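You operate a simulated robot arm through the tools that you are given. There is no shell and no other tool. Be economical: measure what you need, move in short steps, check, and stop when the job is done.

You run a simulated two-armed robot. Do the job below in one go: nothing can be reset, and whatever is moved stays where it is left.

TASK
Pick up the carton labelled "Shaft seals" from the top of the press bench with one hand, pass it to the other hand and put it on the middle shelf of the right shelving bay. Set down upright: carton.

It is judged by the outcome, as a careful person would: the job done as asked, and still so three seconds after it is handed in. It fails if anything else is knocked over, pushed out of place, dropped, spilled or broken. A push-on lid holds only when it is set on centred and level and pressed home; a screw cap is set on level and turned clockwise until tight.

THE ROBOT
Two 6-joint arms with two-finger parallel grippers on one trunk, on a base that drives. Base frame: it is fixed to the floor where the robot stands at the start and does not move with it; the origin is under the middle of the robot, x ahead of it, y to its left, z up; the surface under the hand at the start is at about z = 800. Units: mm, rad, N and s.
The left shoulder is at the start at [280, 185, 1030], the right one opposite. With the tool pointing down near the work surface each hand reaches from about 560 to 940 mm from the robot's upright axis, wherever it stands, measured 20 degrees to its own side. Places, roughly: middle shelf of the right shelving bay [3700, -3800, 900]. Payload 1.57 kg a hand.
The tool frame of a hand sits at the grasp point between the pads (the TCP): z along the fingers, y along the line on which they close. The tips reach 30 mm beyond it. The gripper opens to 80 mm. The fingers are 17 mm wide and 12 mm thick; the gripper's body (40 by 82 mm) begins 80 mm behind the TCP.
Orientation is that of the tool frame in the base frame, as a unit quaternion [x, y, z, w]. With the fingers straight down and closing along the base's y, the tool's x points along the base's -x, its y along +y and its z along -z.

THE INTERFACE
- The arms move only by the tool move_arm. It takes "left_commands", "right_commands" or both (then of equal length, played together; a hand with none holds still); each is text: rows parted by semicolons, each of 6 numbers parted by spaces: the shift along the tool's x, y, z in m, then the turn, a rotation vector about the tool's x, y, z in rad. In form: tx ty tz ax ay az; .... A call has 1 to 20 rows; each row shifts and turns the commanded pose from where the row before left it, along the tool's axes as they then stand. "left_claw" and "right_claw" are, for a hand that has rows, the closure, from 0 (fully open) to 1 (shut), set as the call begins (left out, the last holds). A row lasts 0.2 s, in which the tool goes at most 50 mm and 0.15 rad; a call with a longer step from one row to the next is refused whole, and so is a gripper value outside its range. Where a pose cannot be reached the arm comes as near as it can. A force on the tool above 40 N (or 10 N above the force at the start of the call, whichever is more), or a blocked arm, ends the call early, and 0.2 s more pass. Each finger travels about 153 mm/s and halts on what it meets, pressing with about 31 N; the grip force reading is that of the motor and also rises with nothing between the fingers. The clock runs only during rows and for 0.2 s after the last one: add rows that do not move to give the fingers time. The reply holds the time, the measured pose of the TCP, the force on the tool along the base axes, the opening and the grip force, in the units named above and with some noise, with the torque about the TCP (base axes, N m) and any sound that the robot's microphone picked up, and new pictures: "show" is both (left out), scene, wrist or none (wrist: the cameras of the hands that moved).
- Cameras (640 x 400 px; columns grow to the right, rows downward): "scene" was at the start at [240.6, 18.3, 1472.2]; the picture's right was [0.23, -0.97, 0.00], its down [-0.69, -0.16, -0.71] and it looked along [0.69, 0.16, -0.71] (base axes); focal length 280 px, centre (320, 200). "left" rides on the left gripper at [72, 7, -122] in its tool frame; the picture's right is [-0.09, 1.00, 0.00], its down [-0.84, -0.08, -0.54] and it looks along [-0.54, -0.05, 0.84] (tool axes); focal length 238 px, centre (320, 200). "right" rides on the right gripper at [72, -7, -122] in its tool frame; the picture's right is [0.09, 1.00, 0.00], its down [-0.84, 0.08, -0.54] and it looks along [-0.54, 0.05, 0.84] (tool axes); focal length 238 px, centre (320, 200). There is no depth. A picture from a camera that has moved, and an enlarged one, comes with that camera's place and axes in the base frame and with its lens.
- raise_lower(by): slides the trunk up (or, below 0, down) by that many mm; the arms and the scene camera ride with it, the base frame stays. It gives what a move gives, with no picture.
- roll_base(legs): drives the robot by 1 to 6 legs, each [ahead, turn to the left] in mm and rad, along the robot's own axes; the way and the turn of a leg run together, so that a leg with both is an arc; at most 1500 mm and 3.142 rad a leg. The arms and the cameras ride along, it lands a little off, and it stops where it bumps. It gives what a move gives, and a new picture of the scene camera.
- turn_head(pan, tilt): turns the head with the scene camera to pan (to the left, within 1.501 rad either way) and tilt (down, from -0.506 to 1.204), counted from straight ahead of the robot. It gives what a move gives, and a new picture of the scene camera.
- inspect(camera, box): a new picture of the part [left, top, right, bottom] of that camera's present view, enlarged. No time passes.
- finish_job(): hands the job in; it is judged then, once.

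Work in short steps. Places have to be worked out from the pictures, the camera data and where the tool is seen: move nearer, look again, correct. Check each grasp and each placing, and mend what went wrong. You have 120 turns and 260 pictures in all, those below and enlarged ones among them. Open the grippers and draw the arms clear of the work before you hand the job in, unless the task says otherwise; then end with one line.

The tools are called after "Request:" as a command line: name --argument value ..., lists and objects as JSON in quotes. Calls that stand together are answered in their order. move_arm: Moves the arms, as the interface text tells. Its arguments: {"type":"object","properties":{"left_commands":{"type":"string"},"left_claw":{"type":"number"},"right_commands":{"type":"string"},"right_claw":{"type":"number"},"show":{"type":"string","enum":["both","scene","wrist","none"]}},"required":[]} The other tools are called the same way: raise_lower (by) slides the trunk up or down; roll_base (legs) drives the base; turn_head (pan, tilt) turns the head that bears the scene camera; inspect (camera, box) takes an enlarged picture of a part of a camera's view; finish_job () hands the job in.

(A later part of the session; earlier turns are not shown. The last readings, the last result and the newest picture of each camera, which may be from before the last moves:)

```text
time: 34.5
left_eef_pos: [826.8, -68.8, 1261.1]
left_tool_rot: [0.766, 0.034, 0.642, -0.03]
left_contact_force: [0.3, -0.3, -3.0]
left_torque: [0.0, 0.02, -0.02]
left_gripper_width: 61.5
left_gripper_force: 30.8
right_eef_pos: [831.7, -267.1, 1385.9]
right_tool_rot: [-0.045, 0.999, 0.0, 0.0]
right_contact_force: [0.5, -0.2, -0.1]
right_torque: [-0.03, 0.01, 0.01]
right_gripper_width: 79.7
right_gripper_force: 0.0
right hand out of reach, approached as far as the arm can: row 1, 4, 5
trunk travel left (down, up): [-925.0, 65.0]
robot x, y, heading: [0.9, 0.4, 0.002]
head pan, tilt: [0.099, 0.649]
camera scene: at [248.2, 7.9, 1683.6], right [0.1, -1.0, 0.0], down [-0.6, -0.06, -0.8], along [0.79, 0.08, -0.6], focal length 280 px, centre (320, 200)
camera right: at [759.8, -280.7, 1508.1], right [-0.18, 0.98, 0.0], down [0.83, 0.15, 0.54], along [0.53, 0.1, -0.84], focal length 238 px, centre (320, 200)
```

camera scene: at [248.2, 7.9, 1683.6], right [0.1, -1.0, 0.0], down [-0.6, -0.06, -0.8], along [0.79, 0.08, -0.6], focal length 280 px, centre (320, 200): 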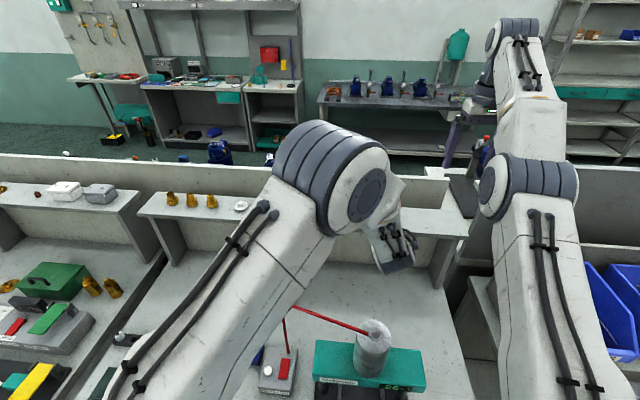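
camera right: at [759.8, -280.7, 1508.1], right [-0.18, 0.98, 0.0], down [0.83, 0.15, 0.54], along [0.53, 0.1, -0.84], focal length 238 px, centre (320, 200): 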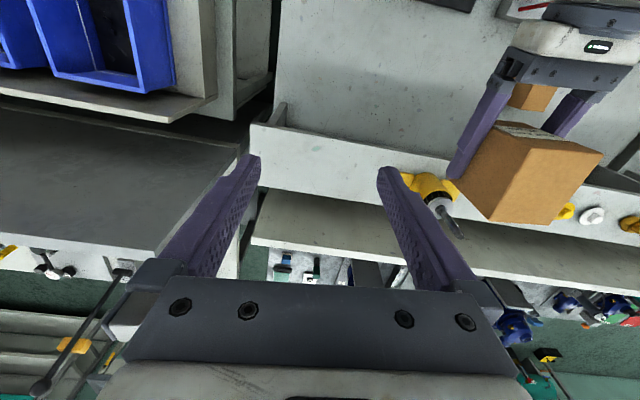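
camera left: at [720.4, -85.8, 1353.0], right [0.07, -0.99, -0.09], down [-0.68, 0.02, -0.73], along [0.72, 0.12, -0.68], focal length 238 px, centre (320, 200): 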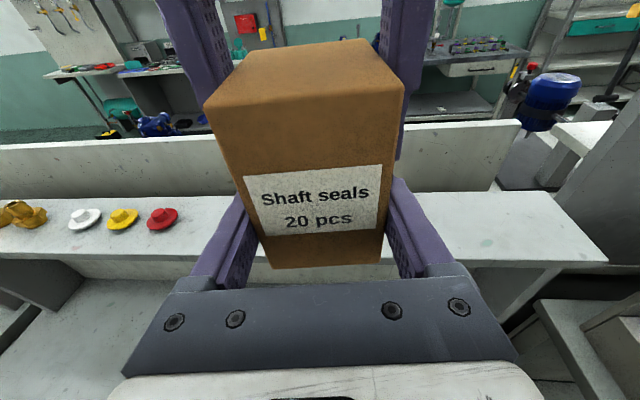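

Clear. I now fold both arms back for driving: the left hand with the carton to about (712, 80), the right hand to about (580, -265).

Request:
move_arm --left_commands "0.0003 -0.0267 -0.0172 0 0 0;0.0003 -0.0267 -0.0172 0 0 0;0.0003 -0.0267 -0.0172 0 0 0;0.0003 -0.0267 -0.0172 0 0 0;0.0003 -0.0267 -0.0172 0 0 0;0.0003 -0.0267 -0.0172 0 0 0;0 0 0 0 0 0" --right_commands "0.042 0 0.008 0 0 0;0.042 0 0.008 0 0 0;0.042 0 0.008 0 0 0;0.042 0 0.008 0 0 0;0.042 0 0.008 0 0 0;0.042 0 0.008 0 0 0;0 0 0 0 0 0"

```text
time: 36.0
left_eef_pos: [713.8, 80.1, 1279.1]
left_tool_rot: [0.766, 0.034, 0.641, -0.03]
left_contact_force: [0.1, 0.6, -2.4]
left_torque: [-0.02, 0.01, -0.01]
left_gripper_width: 61.7
left_gripper_force: 31.3
right_eef_pos: [829.1, -279.8, 1381.0]
right_tool_rot: [-0.045, 0.999, 0.0, 0.0]
right_contact_force: [0.2, 0.3, 0.1]
right_torque: [-0.04, -0.04, -0.02]
right_gripper_width: 79.8
right_gripper_force: 0.0
right hand out of reach, approached as far as the arm can: row 1, 2, 3, 4, 5, 6
trunk travel left (down, up): [-925.0, 65.0]
robot x, y, heading: [2.6, -0.0, 0.005]
head pan, tilt: [0.099, 0.649]
camera scene: at [247.8, 8.4, 1683.7], right [0.1, -1.0, 0.0], down [-0.6, -0.06, -0.8], along [0.79, 0.08, -0.6], focal length 280 px, centre (320, 200)
camera right: at [757.3, -292.6, 1503.4], right [-0.18, 0.98, 0.0], down [0.83, 0.15, 0.54], along [0.53, 0.1, -0.84], focal length 238 px, centre (320, 200)
camera left: at [608.3, 63.7, 1372.1], right [0.07, -0.99, -0.09], down [-0.68, 0.02, -0.73], along [0.72, 0.12, -0.68], focal length 238 px, centre (320, 200)
```

scene: 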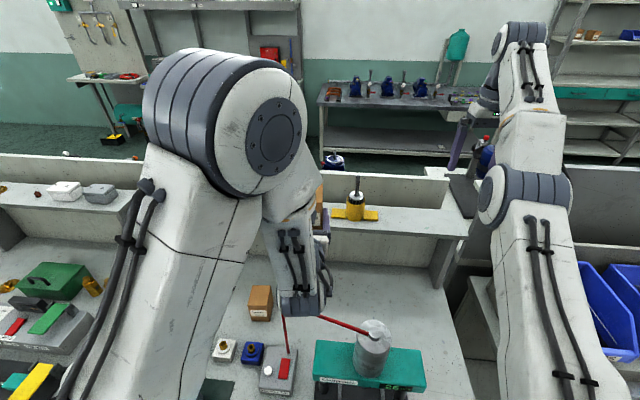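
right: 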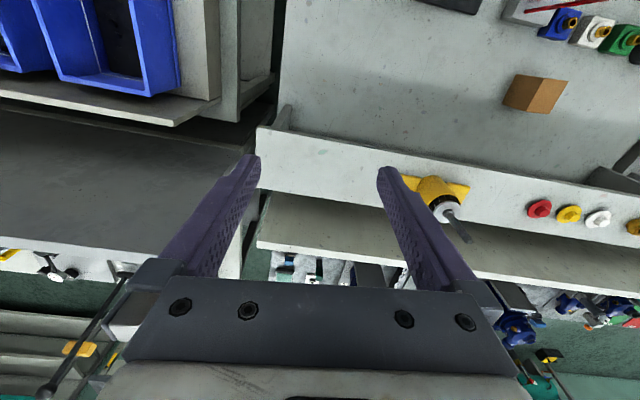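
left: 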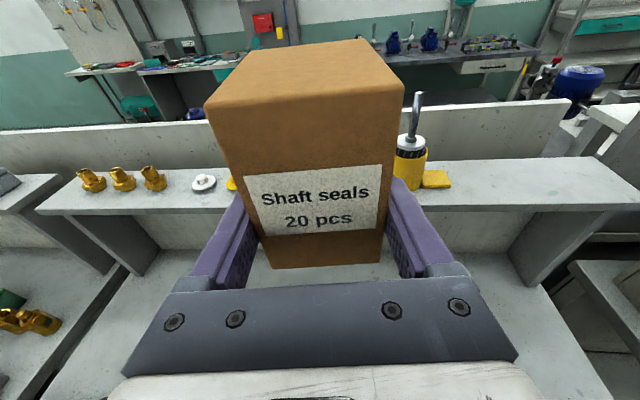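

The left hand is folded. The right arm is stuck near a stretched posture, so I lower it first, then pull back.

Request:
move_arm --right_commands "0 -0.01 0.04 0 0 0;0 0 0.04 0 0 0;0 0 0.04 0 0 0;0.03 0 0 0 0 0;0.03 0 0 0 0 0;0.03 0 0 0 0 0;0.03 0 0 0 0 0;0.03 0 0 0 0 0;0 0 0 0 0 0" --show "scene"

```text
time: 38.0
left_eef_pos: [714.9, 81.0, 1280.1]
left_tool_rot: [0.766, 0.033, 0.641, -0.029]
left_contact_force: [0.1, -0.5, -2.5]
left_torque: [0.04, 0.04, 0.01]
left_gripper_width: 61.7
left_gripper_force: 31.2
right_eef_pos: [818.6, -329.2, 1383.7]
right_tool_rot: [-0.046, 0.999, 0.0, 0.0]
right_contact_force: [0.0, -0.4, -0.8]
right_torque: [0.01, 0.04, 0.01]
right_gripper_width: 80.1
right_gripper_force: 0.1
right hand out of reach, approached as far as the arm can: row 1, 2, 3, 4, 5, 6, 7, 8
trunk travel left (down, up): [-925.0, 65.0]
robot x, y, heading: [-1.3, 2.0, 0.002]
head pan, tilt: [0.099, 0.649]
camera scene: at [247.9, 8.2, 1683.7], right [0.1, -1.0, 0.0], down [-0.6, -0.06, -0.8], along [0.79, 0.08, -0.6], focal length 280 px, centre (320, 200)
```

scene: 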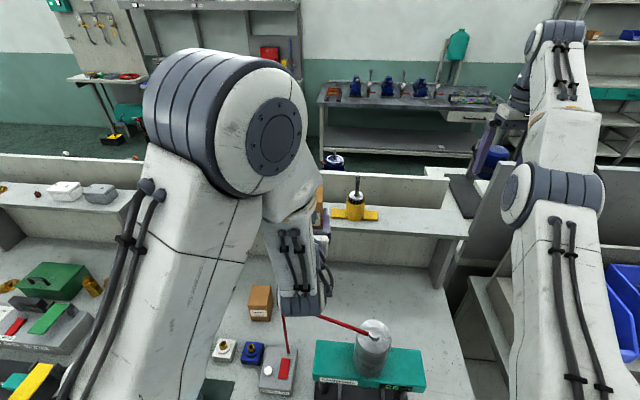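

Still jammed, as the arm is fully straight. I try pitching the tool, which shifts the wrist inward, together with tangential downward motion.

Request:
move_arm --right_commands "-0.02 0 0.034 0 0 0;-0.02 0 0.034 0 0 0;-0.015 0 0.035 0 0 0;0 0 0 0 -0.15 0;0 0 0 0 -0.15 0;0 0 0 0 -0.15 0;0 0 0 0 0 0" --show "scene"

```text
time: 39.6
left_eef_pos: [714.9, 80.3, 1279.9]
left_tool_rot: [0.766, 0.034, 0.641, -0.03]
left_contact_force: [0.0, -0.1, -3.9]
left_torque: [-0.04, 0.0, 0.0]
left_gripper_width: 61.7
left_gripper_force: 30.8
right_eef_pos: [928.2, -340.3, 1332.2]
right_tool_rot: [-0.045, 0.979, 0.01, 0.197]
right_contact_force: [-0.2, 0.6, 0.3]
right_torque: [-0.07, -0.01, 0.02]
right_gripper_width: 79.9
right_gripper_force: 0.1
right hand out of reach, approached as far as the arm can: row 2, 4, 5, 6
trunk travel left (down, up): [-925.0, 65.0]
robot x, y, heading: [-5.4, 0.7, 0.002]
head pan, tilt: [0.099, 0.649]
camera scene: at [248.1, 8.2, 1683.6], right [0.1, -1.0, 0.0], down [-0.6, -0.06, -0.8], along [0.79, 0.08, -0.6], focal length 280 px, centre (320, 200)
```

scene: 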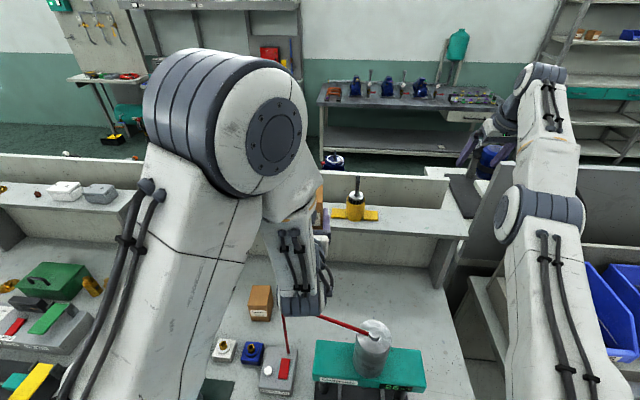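

Tangential moves with a small inward share succeed. I go up and back toward the robot with a small inward component to re-bend the elbow.

Request:
move_arm --right_commands "0.0105 0 -0.039 0 0 0;0.0105 0 -0.039 0 0 0;0.015 0 -0.035 0 0 0;0.025 0 -0.03 0 0 0;0.03 0 -0.02 0 0 0;0.03 0 -0.01 0 0 0;0.03 0 0 0 0 0;0 0 0 0 0 0" --show "scene"

```text
time: 41.5
left_eef_pos: [714.7, 80.2, 1279.0]
left_tool_rot: [0.766, 0.035, 0.641, -0.031]
left_contact_force: [-0.4, 0.3, -2.4]
left_torque: [-0.02, 0.02, 0.03]
left_gripper_width: 61.7
left_gripper_force: 30.9
right_eef_pos: [836.9, -376.8, 1474.3]
right_tool_rot: [-0.045, 0.98, 0.009, 0.195]
right_contact_force: [-0.3, 0.3, -0.1]
right_torque: [0.01, 0.0, 0.0]
right_gripper_width: 80.0
right_gripper_force: 0.1
right hand out of reach, approached as far as the arm can: row 1, 2, 3, 4, 5, 6, 7
trunk travel left (down, up): [-925.0, 65.0]
robot x, y, heading: [-0.2, -1.1, -0.003]
head pan, tilt: [0.099, 0.649]
camera scene: at [247.9, 8.2, 1683.7], right [0.1, -1.0, 0.0], down [-0.6, -0.06, -0.8], along [0.79, 0.08, -0.6], focal length 280 px, centre (320, 200)
```

scene: 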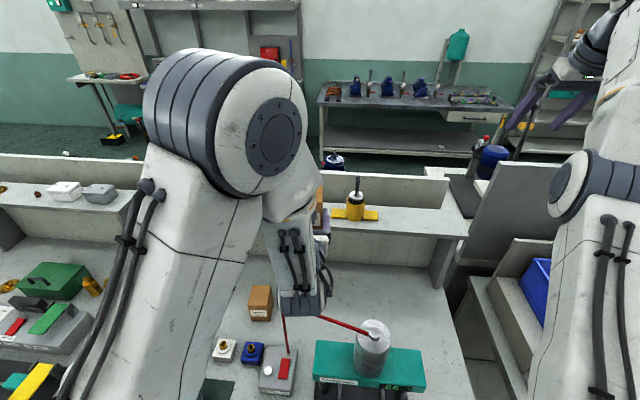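

It slides along the sphere still straight. Going down with a slight inward share worked before, so I do that in small steps with gradually more inward share.

Request:
move_arm --right_commands "-0.003 -0.005 0.022 0 0 0;-0.003 -0.005 0.022 0 0 0;-0.003 -0.004 0.022 0 0 0;-0.002 -0.004 0.022 0 0 0;-0.001 -0.003 0.022 0 0 0;0 -0.002 0.022 0 0 0;0.003 0 0.022 0 0 0;0.006 0 0.022 0 0 0;0.009 0 0.022 0 0 0;0.012 0 0.02 0 0 0;0.015 0 0.02 0 0 0;0 0 0 0 0 0" --show "scene"

```text
time: 44.0
left_eef_pos: [716.4, 81.1, 1279.8]
left_tool_rot: [0.766, 0.034, 0.641, -0.03]
left_contact_force: [-0.1, 0.6, -2.8]
left_torque: [-0.01, -0.02, 0.01]
left_gripper_width: 61.9
left_gripper_force: 30.8
right_eef_pos: [901.3, -394.7, 1245.8]
right_tool_rot: [-0.044, 0.979, 0.009, 0.197]
right_contact_force: [-0.5, 0.2, 0.1]
right_torque: [0.0, 0.0, -0.01]
right_gripper_width: 80.2
right_gripper_force: 0.0
trunk travel left (down, up): [-925.0, 65.0]
robot x, y, heading: [-0.9, -0.1, 0.003]
head pan, tilt: [0.099, 0.649]
camera scene: at [248.0, 8.2, 1683.7], right [0.1, -1.0, 0.0], down [-0.6, -0.06, -0.8], along [0.79, 0.08, -0.6], focal length 280 px, centre (320, 200)
```

scene: 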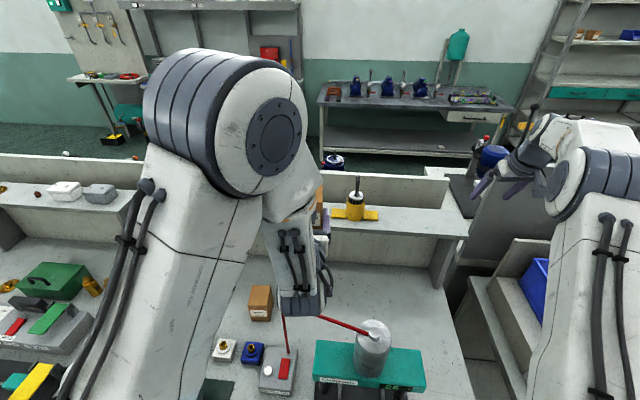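

The elbow is bent again. I pull the right hand straight back and restore its vertical attitude.

Request:
move_arm --right_commands "0.037 0.005 -0.0154 0 0 0;0.037 0.005 -0.0154 0 0 0;0.037 0.005 -0.0154 0 0 0;0.037 0.005 -0.0154 0 0 0;0.037 0.005 -0.0154 0 0 0;0.037 0.005 -0.0154 0 0 0;0.037 0.005 -0.0154 0 0 0;0 0 0 0 0.132 0;0 0 0 0 0.132 0;0 0 0 0 0.132 0;0 0 0 0 0 0" --show "scene"

```text
time: 46.5
left_eef_pos: [715.5, 80.7, 1278.2]
left_tool_rot: [0.766, 0.034, 0.641, -0.03]
left_contact_force: [0.0, 0.6, -2.9]
left_torque: [0.01, 0.03, 0.0]
left_gripper_width: 61.9
left_gripper_force: 31.1
right_eef_pos: [620.0, -382.0, 1244.0]
right_tool_rot: [-0.045, 0.999, -0.001, -0.001]
right_contact_force: [0.6, 0.4, 0.4]
right_torque: [-0.03, 0.04, 0.02]
right_gripper_width: 80.0
right_gripper_force: 0.1
trunk travel left (down, up): [-925.0, 65.0]
robot x, y, heading: [0.2, 0.1, 0.002]
head pan, tilt: [0.099, 0.649]
camera scene: at [248.1, 8.2, 1683.6], right [0.1, -1.0, 0.0], down [-0.6, -0.06, -0.8], along [0.79, 0.08, -0.6], focal length 280 px, centre (320, 200)
```

scene: 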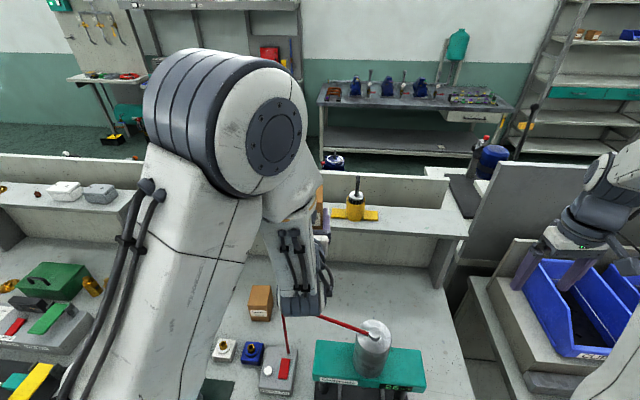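

I tuck the right hand in to about (570, -230).

Request:
move_arm --right_commands "0.012 0.03 0 0 0 0;0.012 0.03 0 0 0 0;0.012 0.03 0 0 0 0;0.012 0.03 0 0 0 0;0.012 0.03 0 0 0 0;0 0 0 0 0 0" --show "scene"

Request:
roll_base --legs '[[-150, 0]]'

```text
time: 47.9
left_eef_pos: [715.3, 79.9, 1279.9]
left_tool_rot: [0.766, 0.034, 0.641, -0.029]
left_contact_force: [-0.7, -0.7, -2.1]
left_torque: [-0.01, -0.01, 0.03]
left_gripper_width: 61.8
left_gripper_force: 30.8
right_eef_pos: [547.4, -236.1, 1245.3]
right_tool_rot: [-0.045, 0.999, 0.001, 0.0]
right_contact_force: [0.0, -0.1, 0.4]
right_torque: [-0.04, -0.02, 0.03]
right_gripper_width: 80.1
right_gripper_force: 0.1
trunk travel left (down, up): [-925.0, 65.0]
robot x, y, heading: [2.8, 0.4, -0.001]
head pan, tilt: [0.099, 0.649]
camera scene: at [247.8, 8.4, 1683.7], right [0.1, -1.0, 0.0], down [-0.6, -0.06, -0.8], along [0.79, 0.08, -0.6], focal length 280 px, centre (320, 200)
```

scene: 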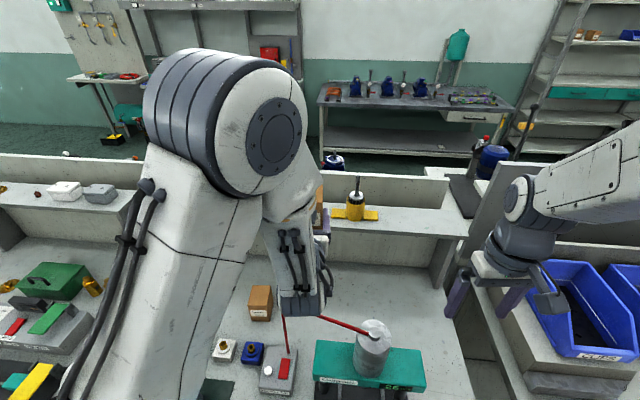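

```text
time: 49.2
left_eef_pos: [566.6, 80.7, 1279.4]
left_tool_rot: [0.766, 0.035, 0.642, -0.03]
left_contact_force: [0.3, -0.1, -2.0]
left_torque: [-0.01, 0.03, 0.01]
left_gripper_width: 61.9
left_gripper_force: 31.2
right_eef_pos: [400.2, -237.3, 1246.3]
right_tool_rot: [-0.045, 0.999, 0.001, 0.001]
right_contact_force: [-0.3, 0.5, -0.2]
right_torque: [0.0, 0.04, 0.01]
right_gripper_width: 79.8
right_gripper_force: 0.1
trunk travel left (down, up): [-925.0, 65.0]
robot x, y, heading: [-150.9, 0.5, -0.001]
head pan, tilt: [0.099, 0.649]
camera scene: at [99.5, 8.3, 1683.7], right [0.1, -0.99, 0.0], down [-0.6, -0.06, -0.8], along [0.79, 0.08, -0.6], focal length 280 px, centre (320, 200)
```

scene: 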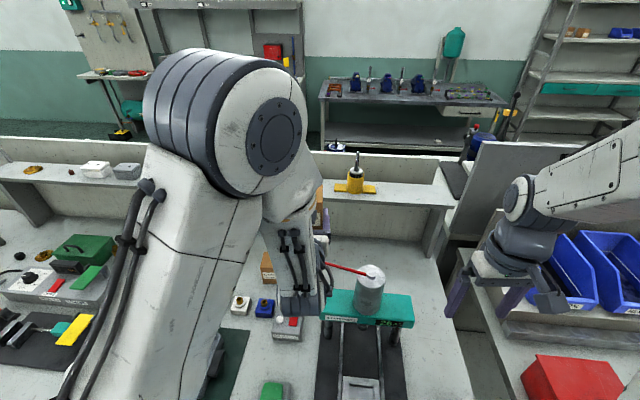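

Now turning right, half way first, with the head looking ahead and level.

Request:
turn_head --pan -0.2 --tilt 0.6

Request:
roll_base --legs '[[0, -0.785]]'

```text
time: 50.0
left_eef_pos: [567.1, 79.9, 1279.6]
left_tool_rot: [0.766, 0.034, 0.642, -0.03]
left_contact_force: [-0.1, -0.4, -3.2]
left_torque: [-0.01, 0.0, -0.01]
left_gripper_width: 62.0
left_gripper_force: 31.2
right_eef_pos: [399.2, -238.1, 1246.0]
right_tool_rot: [-0.046, 0.999, 0.001, 0.001]
right_contact_force: [0.0, 0.4, -0.8]
right_torque: [-0.01, 0.0, -0.01]
right_gripper_width: 80.2
right_gripper_force: 0.1
trunk travel left (down, up): [-925.0, 65.0]
robot x, y, heading: [-148.7, 2.3, -0.001]
head pan, tilt: [-0.201, 0.6]
camera scene: at [99.5, -17.9, 1687.9], right [-0.2, -0.98, 0.0], down [-0.55, 0.11, -0.82], along [0.81, -0.16, -0.57], focal length 280 px, centre (320, 200)
```

scene: 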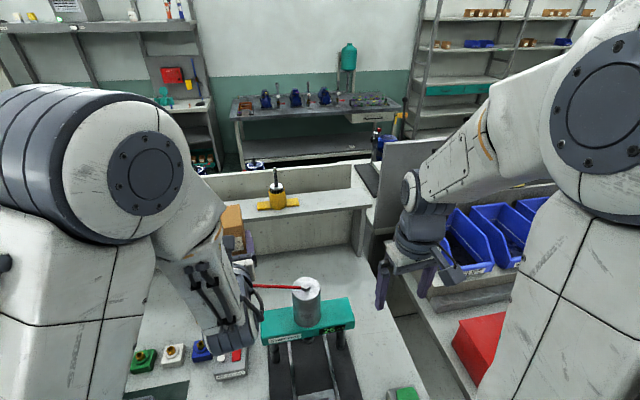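

```text
time: 52.4
left_eef_pos: [423.1, -436.1, 1278.7]
left_tool_rot: [0.723, -0.253, 0.607, 0.211]
left_contact_force: [0.6, 0.5, -2.8]
left_torque: [0.0, 0.06, -0.04]
left_gripper_width: 61.6
left_gripper_force: 30.6
right_eef_pos: [83.0, -551.6, 1245.1]
right_tool_rot: [0.329, 0.944, 0.001, 0.001]
right_contact_force: [0.0, 0.1, -0.9]
right_torque: [0.04, 0.01, 0.0]
right_gripper_width: 80.1
right_gripper_force: 0.1
trunk travel left (down, up): [-925.0, 65.0]
robot x, y, heading: [-146.8, 0.4, -0.762]
head pan, tilt: [-0.201, 0.6]
camera scene: at [18.8, -183.8, 1687.9], right [-0.82, -0.57, 0.0], down [-0.32, 0.46, -0.82], along [0.47, -0.68, -0.57], focal length 280 px, centre (320, 200)
```

scene: 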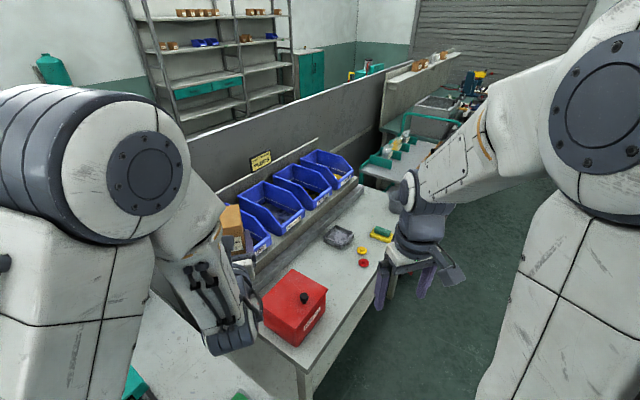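

No contact. I finish the turn to face down the aisle.

Request:
roll_base --legs '[[0, -0.81]]'

Request:
turn_head --pan 0.0 --tilt 0.4

```text
time: 54.9
left_eef_pos: [-71.4, -716.8, 1279.2]
left_tool_rot: [0.564, -0.519, 0.473, 0.434]
left_contact_force: [-0.1, 0.5, -2.4]
left_torque: [0.01, 0.03, -0.01]
left_gripper_width: 61.8
left_gripper_force: 30.8
right_eef_pos: [-388.8, -546.8, 1246.4]
right_tool_rot: [0.676, 0.737, 0.0, 0.0]
right_contact_force: [0.5, -0.2, 0.3]
right_torque: [0.02, 0.01, -0.02]
right_gripper_width: 80.2
right_gripper_force: 0.0
trunk travel left (down, up): [-925.0, 65.0]
robot x, y, heading: [-149.8, 1.1, -1.579]
head pan, tilt: [-0.201, 0.6]
camera scene: at [-166.9, -247.0, 1687.9], right [-0.98, 0.21, 0.0], down [0.12, 0.55, -0.82], along [-0.17, -0.81, -0.57], focal length 280 px, centre (320, 200)
```

scene: 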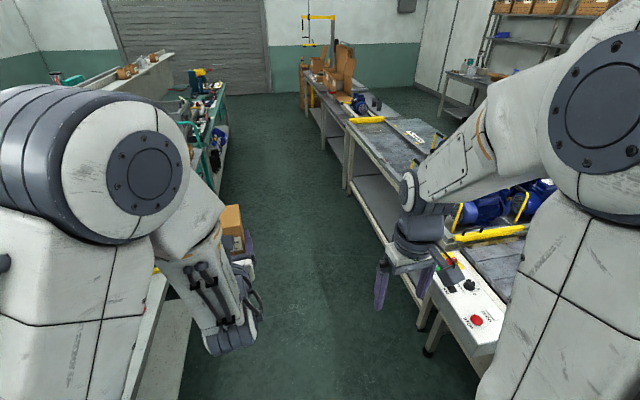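

```text
time: 55.7
left_eef_pos: [-72.1, -716.5, 1280.1]
left_tool_rot: [0.564, -0.519, 0.474, 0.433]
left_contact_force: [0.2, 0.3, -2.2]
left_torque: [0.03, 0.01, -0.01]
left_gripper_width: 61.7
left_gripper_force: 30.6
right_eef_pos: [-389.2, -547.1, 1247.0]
right_tool_rot: [0.676, 0.737, 0.0, 0.0]
right_contact_force: [0.5, -0.2, 0.3]
right_torque: [-0.02, 0.01, 0.0]
right_gripper_width: 79.9
right_gripper_force: 0.0
trunk travel left (down, up): [-925.0, 65.0]
robot x, y, heading: [-148.9, -0.7, -1.582]
head pan, tilt: [0.0, 0.4]
camera scene: at [-149.3, -253.2, 1706.1], right [-1.0, 0.01, 0.0], down [0.0, 0.39, -0.92], along [-0.01, -0.92, -0.39], focal length 280 px, centre (320, 200)
```

scene: 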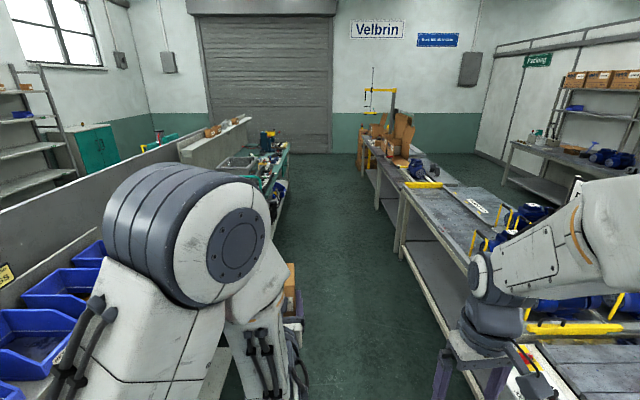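

The aisle is clear: benches at x ≈ 260 on the left, tables at x ≈ -800 on the right. I drive 3 m ahead.

Request:
roll_base --legs '[[1500, 0], [1500, 0]]'

Request:
turn_head --pan 0.75 --tilt 0.4

```text
time: 70.1
left_eef_pos: [-39.5, -3711.8, 1278.8]
left_tool_rot: [0.572, -0.51, 0.48, 0.426]
left_contact_force: [0.9, 0.5, -2.1]
left_torque: [0.04, -0.01, 0.0]
left_gripper_width: 62.1
left_gripper_force: 30.8
right_eef_pos: [-362.6, -3552.3, 1246.1]
right_tool_rot: [0.665, 0.747, 0.001, 0.001]
right_contact_force: [0.9, -0.1, 0.1]
right_torque: [0.01, 0.01, 0.01]
right_gripper_width: 80.0
right_gripper_force: 0.0
trunk travel left (down, up): [-925.0, 65.0]
robot x, y, heading: [-139.9, -3001.5, -1.54]
head pan, tilt: [0.0, 0.4]
camera scene: at [-132.2, -3252.0, 1706.2], right [-1.0, -0.02, 0.0], down [-0.01, 0.39, -0.92], along [0.02, -0.92, -0.39], focal length 280 px, centre (320, 200)
```

scene: 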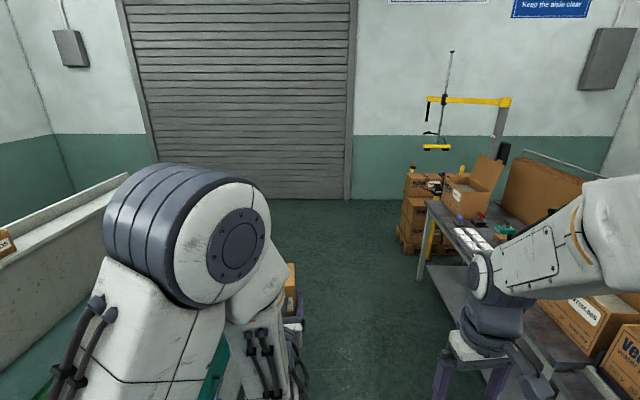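

```text
time: 71.2
left_eef_pos: [-39.5, -3711.8, 1278.9]
left_tool_rot: [0.572, -0.51, 0.48, 0.426]
left_contact_force: [-0.4, -0.2, -3.1]
left_torque: [-0.04, 0.01, -0.05]
left_gripper_width: 61.9
left_gripper_force: 31.3
right_eef_pos: [-362.2, -3553.8, 1244.8]
right_tool_rot: [0.664, 0.747, 0.001, 0.0]
right_contact_force: [0.5, -1.2, -0.4]
right_torque: [-0.01, 0.0, 0.01]
right_gripper_width: 80.3
right_gripper_force: 0.0
trunk travel left (down, up): [-925.0, 65.0]
robot x, y, heading: [-139.9, -2999.8, -1.547]
head pan, tilt: [0.75, 0.4]
camera scene: at [-69.7, -3225.7, 1706.2], right [-0.72, -0.7, 0.0], down [-0.27, 0.28, -0.92], along [0.64, -0.66, -0.39], focal length 280 px, centre (320, 200)
```

scene: 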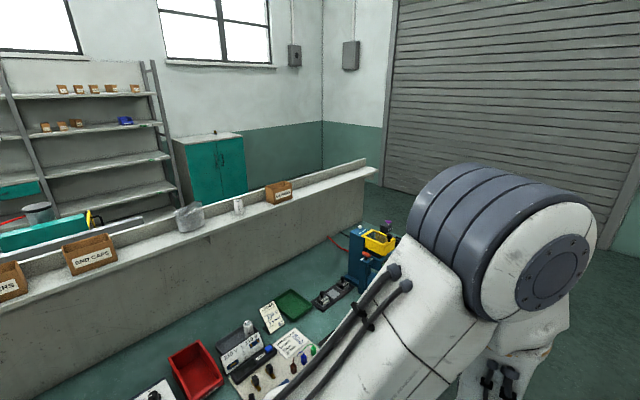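

The bench row ends at about y = -4900, with plenty of room before the door. I drive on to y ≈ -5700 and look left.

Request:
roll_base --legs '[[1350, 0], [1350, 0]]'

Request:
turn_head --pan 1.5 --tilt 0.35

```text
time: 84.3
left_eef_pos: [44.8, -6406.0, 1278.7]
left_tool_rot: [0.576, -0.505, 0.484, 0.422]
left_contact_force: [0.6, -0.4, -2.0]
left_torque: [0.04, 0.01, 0.01]
left_gripper_width: 61.9
left_gripper_force: 31.0
right_eef_pos: [-279.1, -6251.3, 1245.7]
right_tool_rot: [0.659, 0.753, 0.002, 0.0]
right_contact_force: [0.1, 0.7, 1.7]
right_torque: [0.01, -0.02, -0.02]
right_gripper_width: 79.9
right_gripper_force: 0.1
trunk travel left (down, up): [-925.0, 65.0]
robot x, y, heading: [-65.1, -5694.8, -1.534]
head pan, tilt: [0.75, 0.4]
camera scene: at [9.5, -5919.8, 1706.2], right [-0.71, -0.71, 0.0], down [-0.28, 0.27, -0.92], along [0.65, -0.65, -0.39], focal length 280 px, centre (320, 200)
```

scene: 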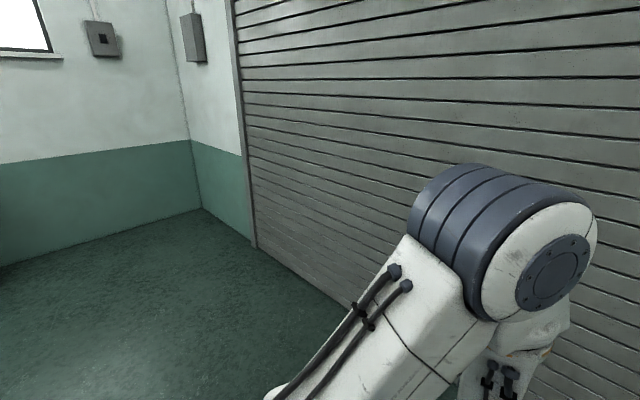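

```text
time: 85.4
left_eef_pos: [45.9, -6405.7, 1279.8]
left_tool_rot: [0.577, -0.506, 0.483, 0.422]
left_contact_force: [-0.5, 0.1, -2.4]
left_torque: [0.0, 0.01, 0.0]
left_gripper_width: 61.9
left_gripper_force: 30.8
right_eef_pos: [-279.2, -6251.3, 1246.1]
right_tool_rot: [0.66, 0.752, 0.0, 0.001]
right_contact_force: [-0.5, 0.8, 0.1]
right_torque: [0.02, 0.01, 0.01]
right_gripper_width: 79.8
right_gripper_force: 0.0
trunk travel left (down, up): [-925.0, 65.0]
robot x, y, heading: [-61.8, -5690.6, -1.54]
head pan, tilt: [1.499, 0.351]
camera scene: at [36.9, -5857.8, 1710.7], right [-0.04, -1.0, 0.0], down [-0.34, 0.01, -0.94], along [0.94, -0.03, -0.34], focal length 280 px, centre (320, 200)
```

scene: 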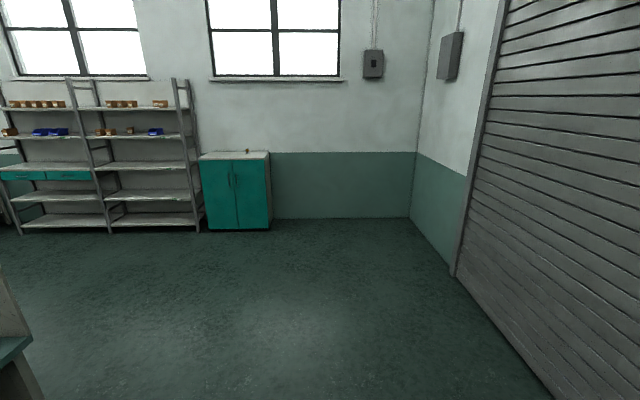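

The floor is clear, and the right bay's middle (third of five) shelf is visible at z ≈ 870, y ≈ -3750. I turn left to face +x and drive 2.5 m.

Request:
roll_base --legs '[[0, 1.54], [1250, 0], [1250, 0]]'

Request:
turn_head --pan 1.0 --tilt 0.35

```text
time: 101.5
left_eef_pos: [3151.4, -5545.0, 1278.7]
left_tool_rot: [0.766, 0.045, 0.64, -0.04]
left_contact_force: [0.5, 0.7, -2.7]
left_torque: [0.03, 0.02, 0.0]
left_gripper_width: 61.9
left_gripper_force: 31.2
right_eef_pos: [2993.0, -5867.9, 1246.1]
right_tool_rot: [-0.059, 0.998, 0.0, 0.0]
right_contact_force: [0.5, 0.3, 0.0]
right_torque: [0.03, 0.0, -0.04]
right_gripper_width: 79.8
right_gripper_force: 0.1
trunk travel left (down, up): [-925.0, 65.0]
robot x, y, heading: [2437.9, -5643.8, 0.027]
head pan, tilt: [1.499, 0.351]
camera scene: at [2604.6, -5548.0, 1710.7], right [1.0, -0.05, 0.0], down [-0.02, -0.34, -0.94], along [0.04, 0.94, -0.34], focal length 280 px, centre (320, 200)
```

scene: 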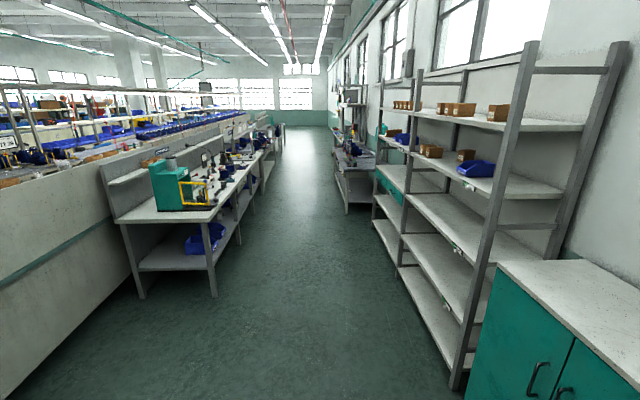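

```text
time: 102.4
left_eef_pos: [3152.2, -5545.5, 1279.8]
left_tool_rot: [0.765, 0.046, 0.641, -0.04]
left_contact_force: [0.4, -0.7, -3.0]
left_torque: [0.0, 0.05, -0.01]
left_gripper_width: 61.7
left_gripper_force: 31.2
right_eef_pos: [2993.5, -5867.2, 1245.0]
right_tool_rot: [-0.059, 0.998, 0.001, 0.0]
right_contact_force: [0.5, -0.3, -0.7]
right_torque: [0.03, -0.01, -0.01]
right_gripper_width: 80.0
right_gripper_force: 0.1
trunk travel left (down, up): [-925.0, 65.0]
robot x, y, heading: [2438.0, -5645.9, 0.016]
head pan, tilt: [1.0, 0.351]
camera scene: at [2648.5, -5561.4, 1710.7], right [0.86, -0.52, 0.0], down [-0.18, -0.29, -0.94], along [0.49, 0.8, -0.34], focal length 280 px, centre (320, 200)
```

scene: 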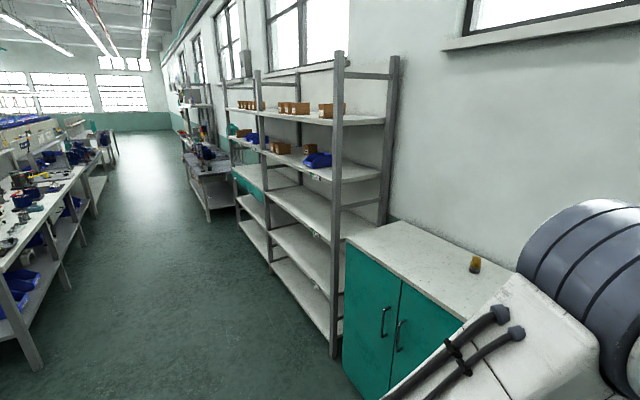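

Shelf front plane is at x ≈ 3500 and there's ample aisle. I turn left, drive to y ≈ -3880, and turn right to face the bay.

Request:
roll_base --legs '[[0, 1.55], [880, 0], [885, 0], [0, -1.57]]'

Request:
turn_head --pan 0.0 --tilt 0.45

```text
time: 118.9
left_eef_pos: [3137.0, -3809.9, 1279.4]
left_tool_rot: [0.766, 0.034, 0.641, -0.03]
left_contact_force: [0.7, 0.6, -3.2]
left_torque: [0.01, 0.06, -0.01]
left_gripper_width: 61.7
left_gripper_force: 31.2
right_eef_pos: [2970.9, -4130.0, 1244.6]
right_tool_rot: [-0.045, 0.999, 0.001, 0.001]
right_contact_force: [0.9, -0.2, -1.2]
right_torque: [0.07, -0.01, 0.02]
right_gripper_width: 80.1
right_gripper_force: 0.1
trunk travel left (down, up): [-925.0, 65.0]
robot x, y, heading: [2424.1, -3888.9, -0.001]
head pan, tilt: [1.0, 0.351]
camera scene: at [2634.2, -3814.3, 1710.7], right [0.84, -0.54, 0.0], down [-0.19, -0.29, -0.94], along [0.51, 0.79, -0.34], focal length 280 px, centre (320, 200)
```

scene: 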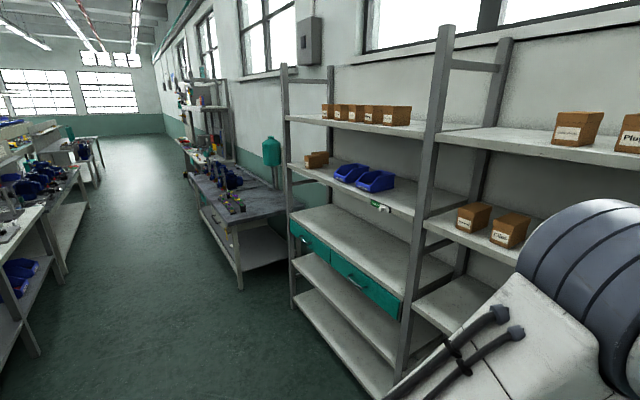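

```text
time: 120.2
left_eef_pos: [3138.3, -3811.5, 1279.1]
left_tool_rot: [0.766, 0.034, 0.641, -0.03]
left_contact_force: [1.0, 0.1, -2.5]
left_torque: [0.0, 0.02, -0.04]
left_gripper_width: 61.7
left_gripper_force: 31.0
right_eef_pos: [2970.6, -4129.7, 1245.1]
right_tool_rot: [-0.046, 0.999, 0.0, 0.0]
right_contact_force: [-0.1, 0.8, 0.4]
right_torque: [0.0, 0.0, 0.0]
right_gripper_width: 80.0
right_gripper_force: 0.1
trunk travel left (down, up): [-925.0, 65.0]
robot x, y, heading: [2421.5, -3891.9, 0.002]
head pan, tilt: [0.0, 0.45]
camera scene: at [2675.7, -3892.6, 1701.5], right [0.0, -1.0, 0.0], down [-0.44, 0.0, -0.9], along [0.9, 0.0, -0.44], focal length 280 px, centre (320, 200)
```

scene: 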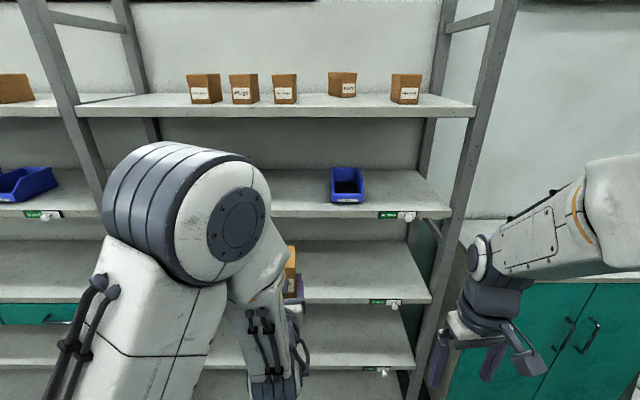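

Facing the right bay; its middle shelf edge is at z ≈ 860 with about 350 mm of clear height. I lower the trunk by 345 mm and extend the left arm so the elbow stays outside the shelf.

Request:
raise_lower --by -345

Request:
move_arm --left_commands "0.0062 0.0032 0.0347 0 0 0;0.0062 0.0032 0.0347 0 0 0;0.0062 0.0032 0.0347 0 0 0;0.0062 0.0032 0.0347 0 0 0;0.0062 0.0032 0.0347 0 0 0;0.0062 0.0032 0.0347 0 0 0;0 0 0 0 0 0"

```text
time: 123.6
left_eef_pos: [3139.0, -3812.4, 934.4]
left_tool_rot: [0.767, 0.034, 0.64, -0.03]
left_contact_force: [0.4, 1.5, -2.5]
left_torque: [0.02, 0.05, 0.02]
left_gripper_width: 61.8
left_gripper_force: 31.0
right_eef_pos: [2970.9, -4128.9, 901.5]
right_tool_rot: [-0.045, 0.999, 0.001, -0.001]
right_contact_force: [0.0, 0.2, -0.2]
right_torque: [-0.01, -0.02, 0.0]
right_gripper_width: 79.9
right_gripper_force: 0.1
trunk travel left (down, up): [-580.0, 410.0]
robot x, y, heading: [2422.3, -3892.0, 0.001]
head pan, tilt: [0.0, 0.45]
```

```text
time: 125.2
left_eef_pos: [3348.5, -3809.6, 932.8]
left_tool_rot: [0.766, 0.034, 0.641, -0.03]
left_contact_force: [0.3, -0.1, -2.4]
left_torque: [0.0, 0.03, 0.0]
left_gripper_width: 61.8
left_gripper_force: 30.5
right_eef_pos: [2970.4, -4129.1, 900.0]
right_tool_rot: [-0.046, 0.999, 0.001, 0.0]
right_contact_force: [-1.2, 0.1, -0.3]
right_torque: [0.01, 0.01, -0.03]
right_gripper_width: 80.2
right_gripper_force: 0.1
trunk travel left (down, up): [-580.0, 410.0]
robot x, y, heading: [2422.0, -3887.4, -0.002]
head pan, tilt: [0.0, 0.45]
camera scene: at [2675.7, -3892.7, 1356.5], right [0.0, -1.0, 0.0], down [-0.44, 0.0, -0.9], along [0.9, 0.0, -0.44], focal length 280 px, centre (320, 200)
camera left: at [3242.1, -3827.7, 1025.7], right [0.08, -0.99, -0.09], down [-0.69, 0.02, -0.73], along [0.72, 0.12, -0.68], focal length 238 px, centre (320, 200)
```

scene: 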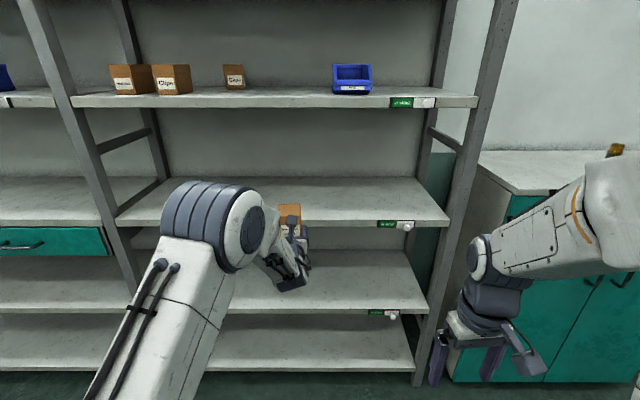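
left: 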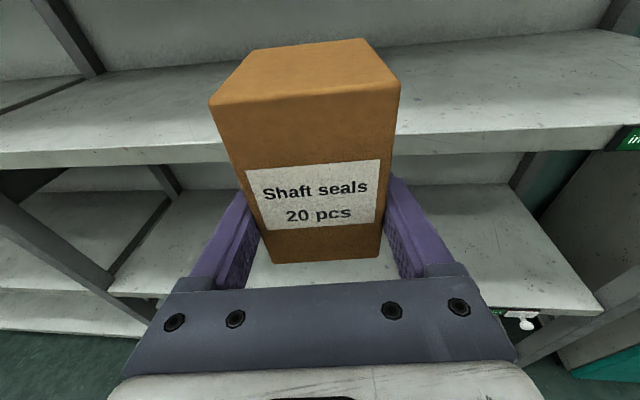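

The shelf edge works out at x ≈ 3511 and surface z ≈ 865–875; the carton bottom is at about 906. I raise 20 mm and roll forward 180 mm.

Request:
raise_lower --by 20

Request:
roll_base --legs '[[180, 0]]'

Request:
inspect --camera "left" --box '[0, 0, 640, 400]'

```text
time: 125.8
left_eef_pos: [3348.8, -3809.3, 952.9]
left_tool_rot: [0.766, 0.034, 0.641, -0.03]
left_contact_force: [-0.4, 0.1, -2.9]
left_torque: [0.02, 0.01, 0.02]
left_gripper_width: 61.6
left_gripper_force: 31.5
right_eef_pos: [2971.0, -4130.2, 920.8]
right_tool_rot: [-0.045, 0.999, 0.0, 0.0]
right_contact_force: [0.1, 0.2, -1.0]
right_torque: [-0.01, 0.05, 0.0]
right_gripper_width: 80.0
right_gripper_force: 0.0
trunk travel left (down, up): [-600.0, 390.0]
robot x, y, heading: [2422.5, -3893.2, -0.003]
head pan, tilt: [0.0, 0.45]
```

```text
time: 127.3
left_eef_pos: [3530.8, -3808.9, 953.3]
left_tool_rot: [0.766, 0.035, 0.641, -0.031]
left_contact_force: [0.2, -0.2, -2.9]
left_torque: [0.02, 0.03, -0.01]
left_gripper_width: 61.9
left_gripper_force: 30.9
right_eef_pos: [3153.9, -4129.4, 921.4]
right_tool_rot: [-0.046, 0.999, 0.001, 0.0]
right_contact_force: [-0.7, -0.8, 0.2]
right_torque: [0.0, 0.02, -0.04]
right_gripper_width: 79.9
right_gripper_force: 0.1
trunk travel left (down, up): [-600.0, 390.0]
robot x, y, heading: [2602.6, -3895.3, -0.004]
head pan, tilt: [0.0, 0.45]
camera scene: at [2857.9, -3892.5, 1376.6], right [0.0, -1.0, 0.0], down [-0.44, 0.0, -0.9], along [0.9, 0.0, -0.44], focal length 280 px, centre (320, 200)
```

scene: 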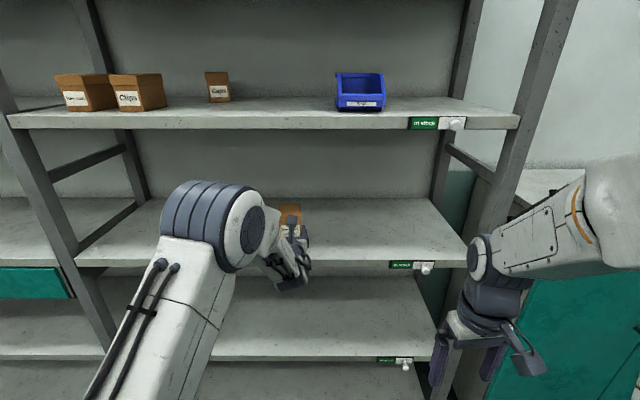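

```text
1.00 times, centred on (320, 200) of left (not enlarged: the box is as wide or as high as the picture)
camera zoom: at [3423.9, -3826.9, 1046.0], right [0.08, -0.99, -0.09], down [-0.69, 0.01, -0.73], along [0.72, 0.12, -0.68], focal length 238 px, centre (320, 200)
```

zoom: 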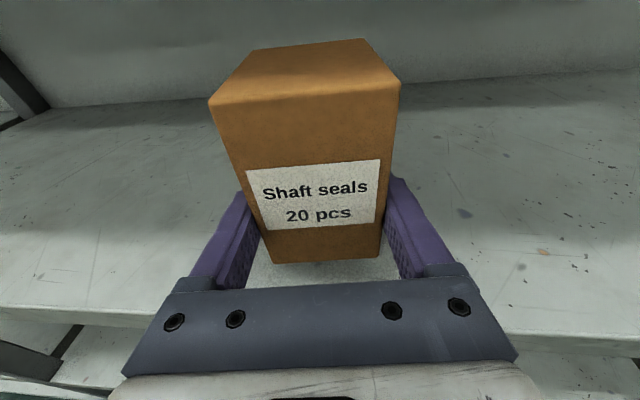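

The shelf area is empty. I push 50 mm further in with the arm, then go down 35 mm.

Request:
move_arm --left_commands "0.0044 0.0022 0.0245 0 0 0;0.0044 0.0022 0.0245 0 0 0;-0.0172 0 0.0031 0 0 0;-0.0172 0 0.0031 0 0 0;0 0 0 0 0 0" --show "wrist"

```text
time: 128.5
left_eef_pos: [3581.3, -3808.2, 928.1]
left_tool_rot: [0.761, 0.037, 0.647, -0.031]
left_contact_force: [3.4, 2.2, 27.7]
left_torque: [-0.08, 1.44, 0.01]
left_gripper_width: 61.8
left_gripper_force: 31.2
right_eef_pos: [3152.5, -4128.7, 922.4]
right_tool_rot: [-0.047, 0.999, 0.001, 0.001]
right_contact_force: [-0.2, -1.3, -0.2]
right_torque: [0.01, 0.03, -0.02]
right_gripper_width: 80.2
right_gripper_force: 0.1
trunk travel left (down, up): [-600.0, 390.0]
robot x, y, heading: [2604.0, -3891.6, -0.002]
head pan, tilt: [0.0, 0.45]
camera left: at [3473.6, -3825.6, 1018.6], right [0.08, -0.99, -0.09], down [-0.67, 0.01, -0.74], along [0.73, 0.12, -0.67], focal length 238 px, centre (320, 200)
```

left: 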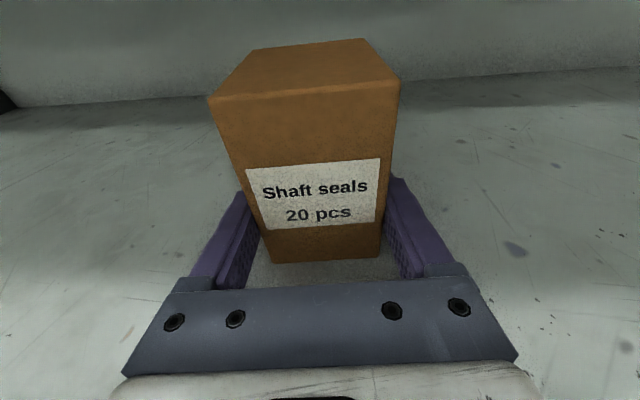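

Contact: 28 N upward, so the shelf surface is at about z = 900 and the carton stands on it. I ease the command up 8 mm to relieve the pressing.

Request:
move_arm --left_commands "0.0079 0 -0.0014 0 0 0;0 0 0 0 0 0" --show "wrist"

```text
time: 129.1
left_eef_pos: [3579.5, -3808.9, 926.4]
left_tool_rot: [0.766, 0.036, 0.641, -0.031]
left_contact_force: [5.3, 1.4, 9.1]
left_torque: [-0.32, -0.72, 0.13]
left_gripper_width: 61.6
left_gripper_force: 30.6
right_eef_pos: [3153.4, -4129.2, 921.9]
right_tool_rot: [-0.047, 0.999, 0.001, 0.0]
right_contact_force: [1.2, -0.8, -0.3]
right_torque: [0.04, 0.01, -0.02]
right_gripper_width: 80.1
right_gripper_force: 0.0
trunk travel left (down, up): [-600.0, 390.0]
robot x, y, heading: [2602.5, -3894.8, -0.005]
head pan, tilt: [0.0, 0.45]
camera left: at [3473.4, -3825.7, 1019.9], right [0.08, -0.99, -0.09], down [-0.69, 0.01, -0.73], along [0.72, 0.12, -0.68], focal length 238 px, centre (320, 200)
```

left: 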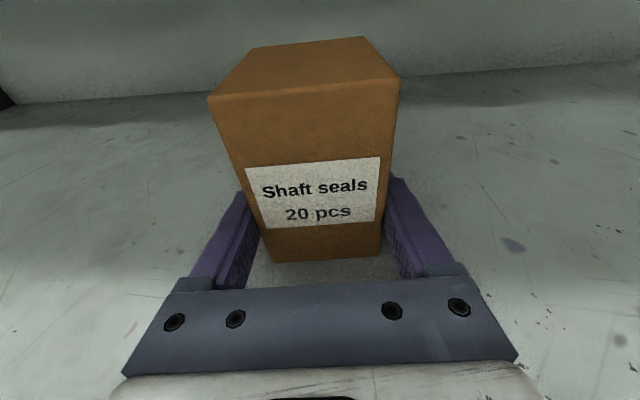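

Light contact at level attitude. I open the left hand.

Request:
move_arm --left_commands "0 0 0 0 0 0;0 0 0 0 0 0;0 0 0 0 0 0" --left_claw 0 --show "wrist"

```text
time: 129.9
left_eef_pos: [3579.9, -3807.4, 925.9]
left_tool_rot: [0.768, 0.035, 0.639, -0.031]
left_contact_force: [-1.3, -0.8, 2.3]
left_torque: [-0.06, 0.28, 0.0]
left_gripper_width: 80.1
left_gripper_force: 0.1
right_eef_pos: [3154.1, -4128.0, 921.2]
right_tool_rot: [-0.047, 0.999, 0.001, -0.001]
right_contact_force: [-0.4, 0.4, -0.4]
right_torque: [0.01, 0.0, 0.01]
right_gripper_width: 80.1
right_gripper_force: 0.0
trunk travel left (down, up): [-600.0, 390.0]
robot x, y, heading: [2603.1, -3891.3, -0.003]
head pan, tilt: [0.0, 0.45]
camera left: at [3473.3, -3825.8, 1019.1], right [0.08, -0.99, -0.09], down [-0.69, 0.02, -0.73], along [0.72, 0.12, -0.68], focal length 238 px, centre (320, 200)
```

left: 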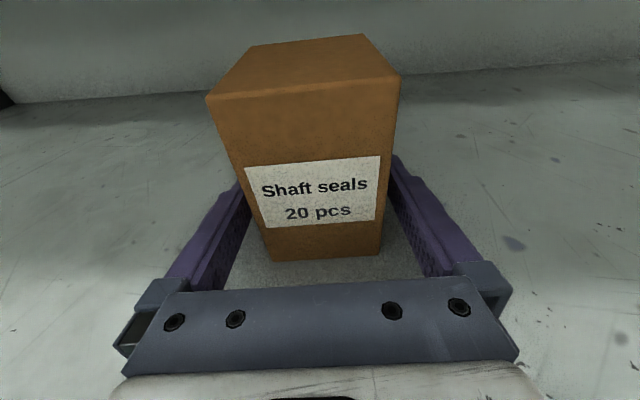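

Released; the carton stands upright. I raise slightly and withdraw along the finger direction.

Request:
move_arm --left_commands "0.005 0 0 0 0 0;0 0 -0.02 0 0 0;0 0 -0.03 0 0 0;0 0 -0.03 0 0 0;0 0 -0.03 0 0 0;0 0 -0.03 0 0 0;0 0 -0.03 0 0 0;0 0 0 0 0 0"

```text
time: 131.7
left_eef_pos: [3411.6, -3826.1, 961.6]
left_tool_rot: [0.766, 0.036, 0.641, -0.031]
left_contact_force: [-0.2, -0.5, -0.7]
left_torque: [0.0, 0.0, 0.0]
left_gripper_width: 80.2
left_gripper_force: 0.1
right_eef_pos: [3152.9, -4128.6, 921.6]
right_tool_rot: [-0.046, 0.999, 0.0, 0.0]
right_contact_force: [0.1, 0.4, 0.3]
right_torque: [-0.01, 0.01, -0.02]
right_gripper_width: 79.8
right_gripper_force: 0.0
trunk travel left (down, up): [-600.0, 390.0]
robot x, y, heading: [2602.7, -3893.3, 0.003]
head pan, tilt: [0.0, 0.45]
camera scene: at [2858.0, -3892.5, 1376.5], right [0.0, -1.0, 0.0], down [-0.44, 0.0, -0.9], along [0.9, 0.0, -0.44], focal length 280 px, centre (320, 200)
camera left: at [3304.7, -3843.0, 1054.4], right [0.08, -0.99, -0.09], down [-0.69, 0.01, -0.73], along [0.72, 0.12, -0.68], focal length 238 px, centre (320, 200)
```

scene: 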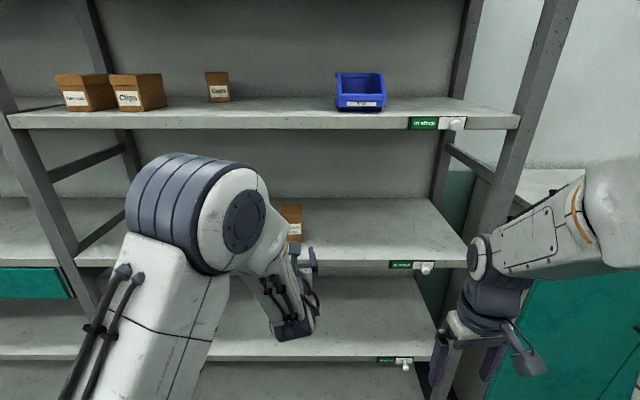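
left: 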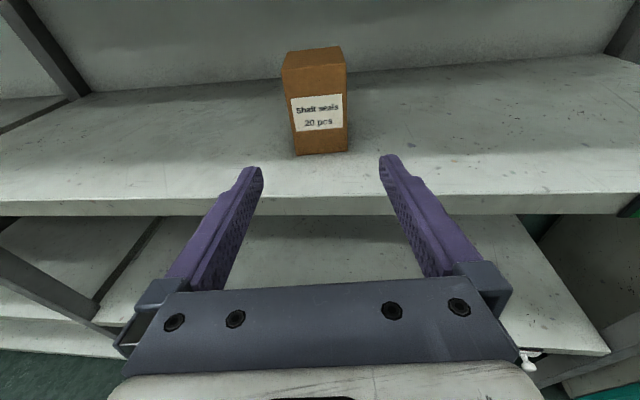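

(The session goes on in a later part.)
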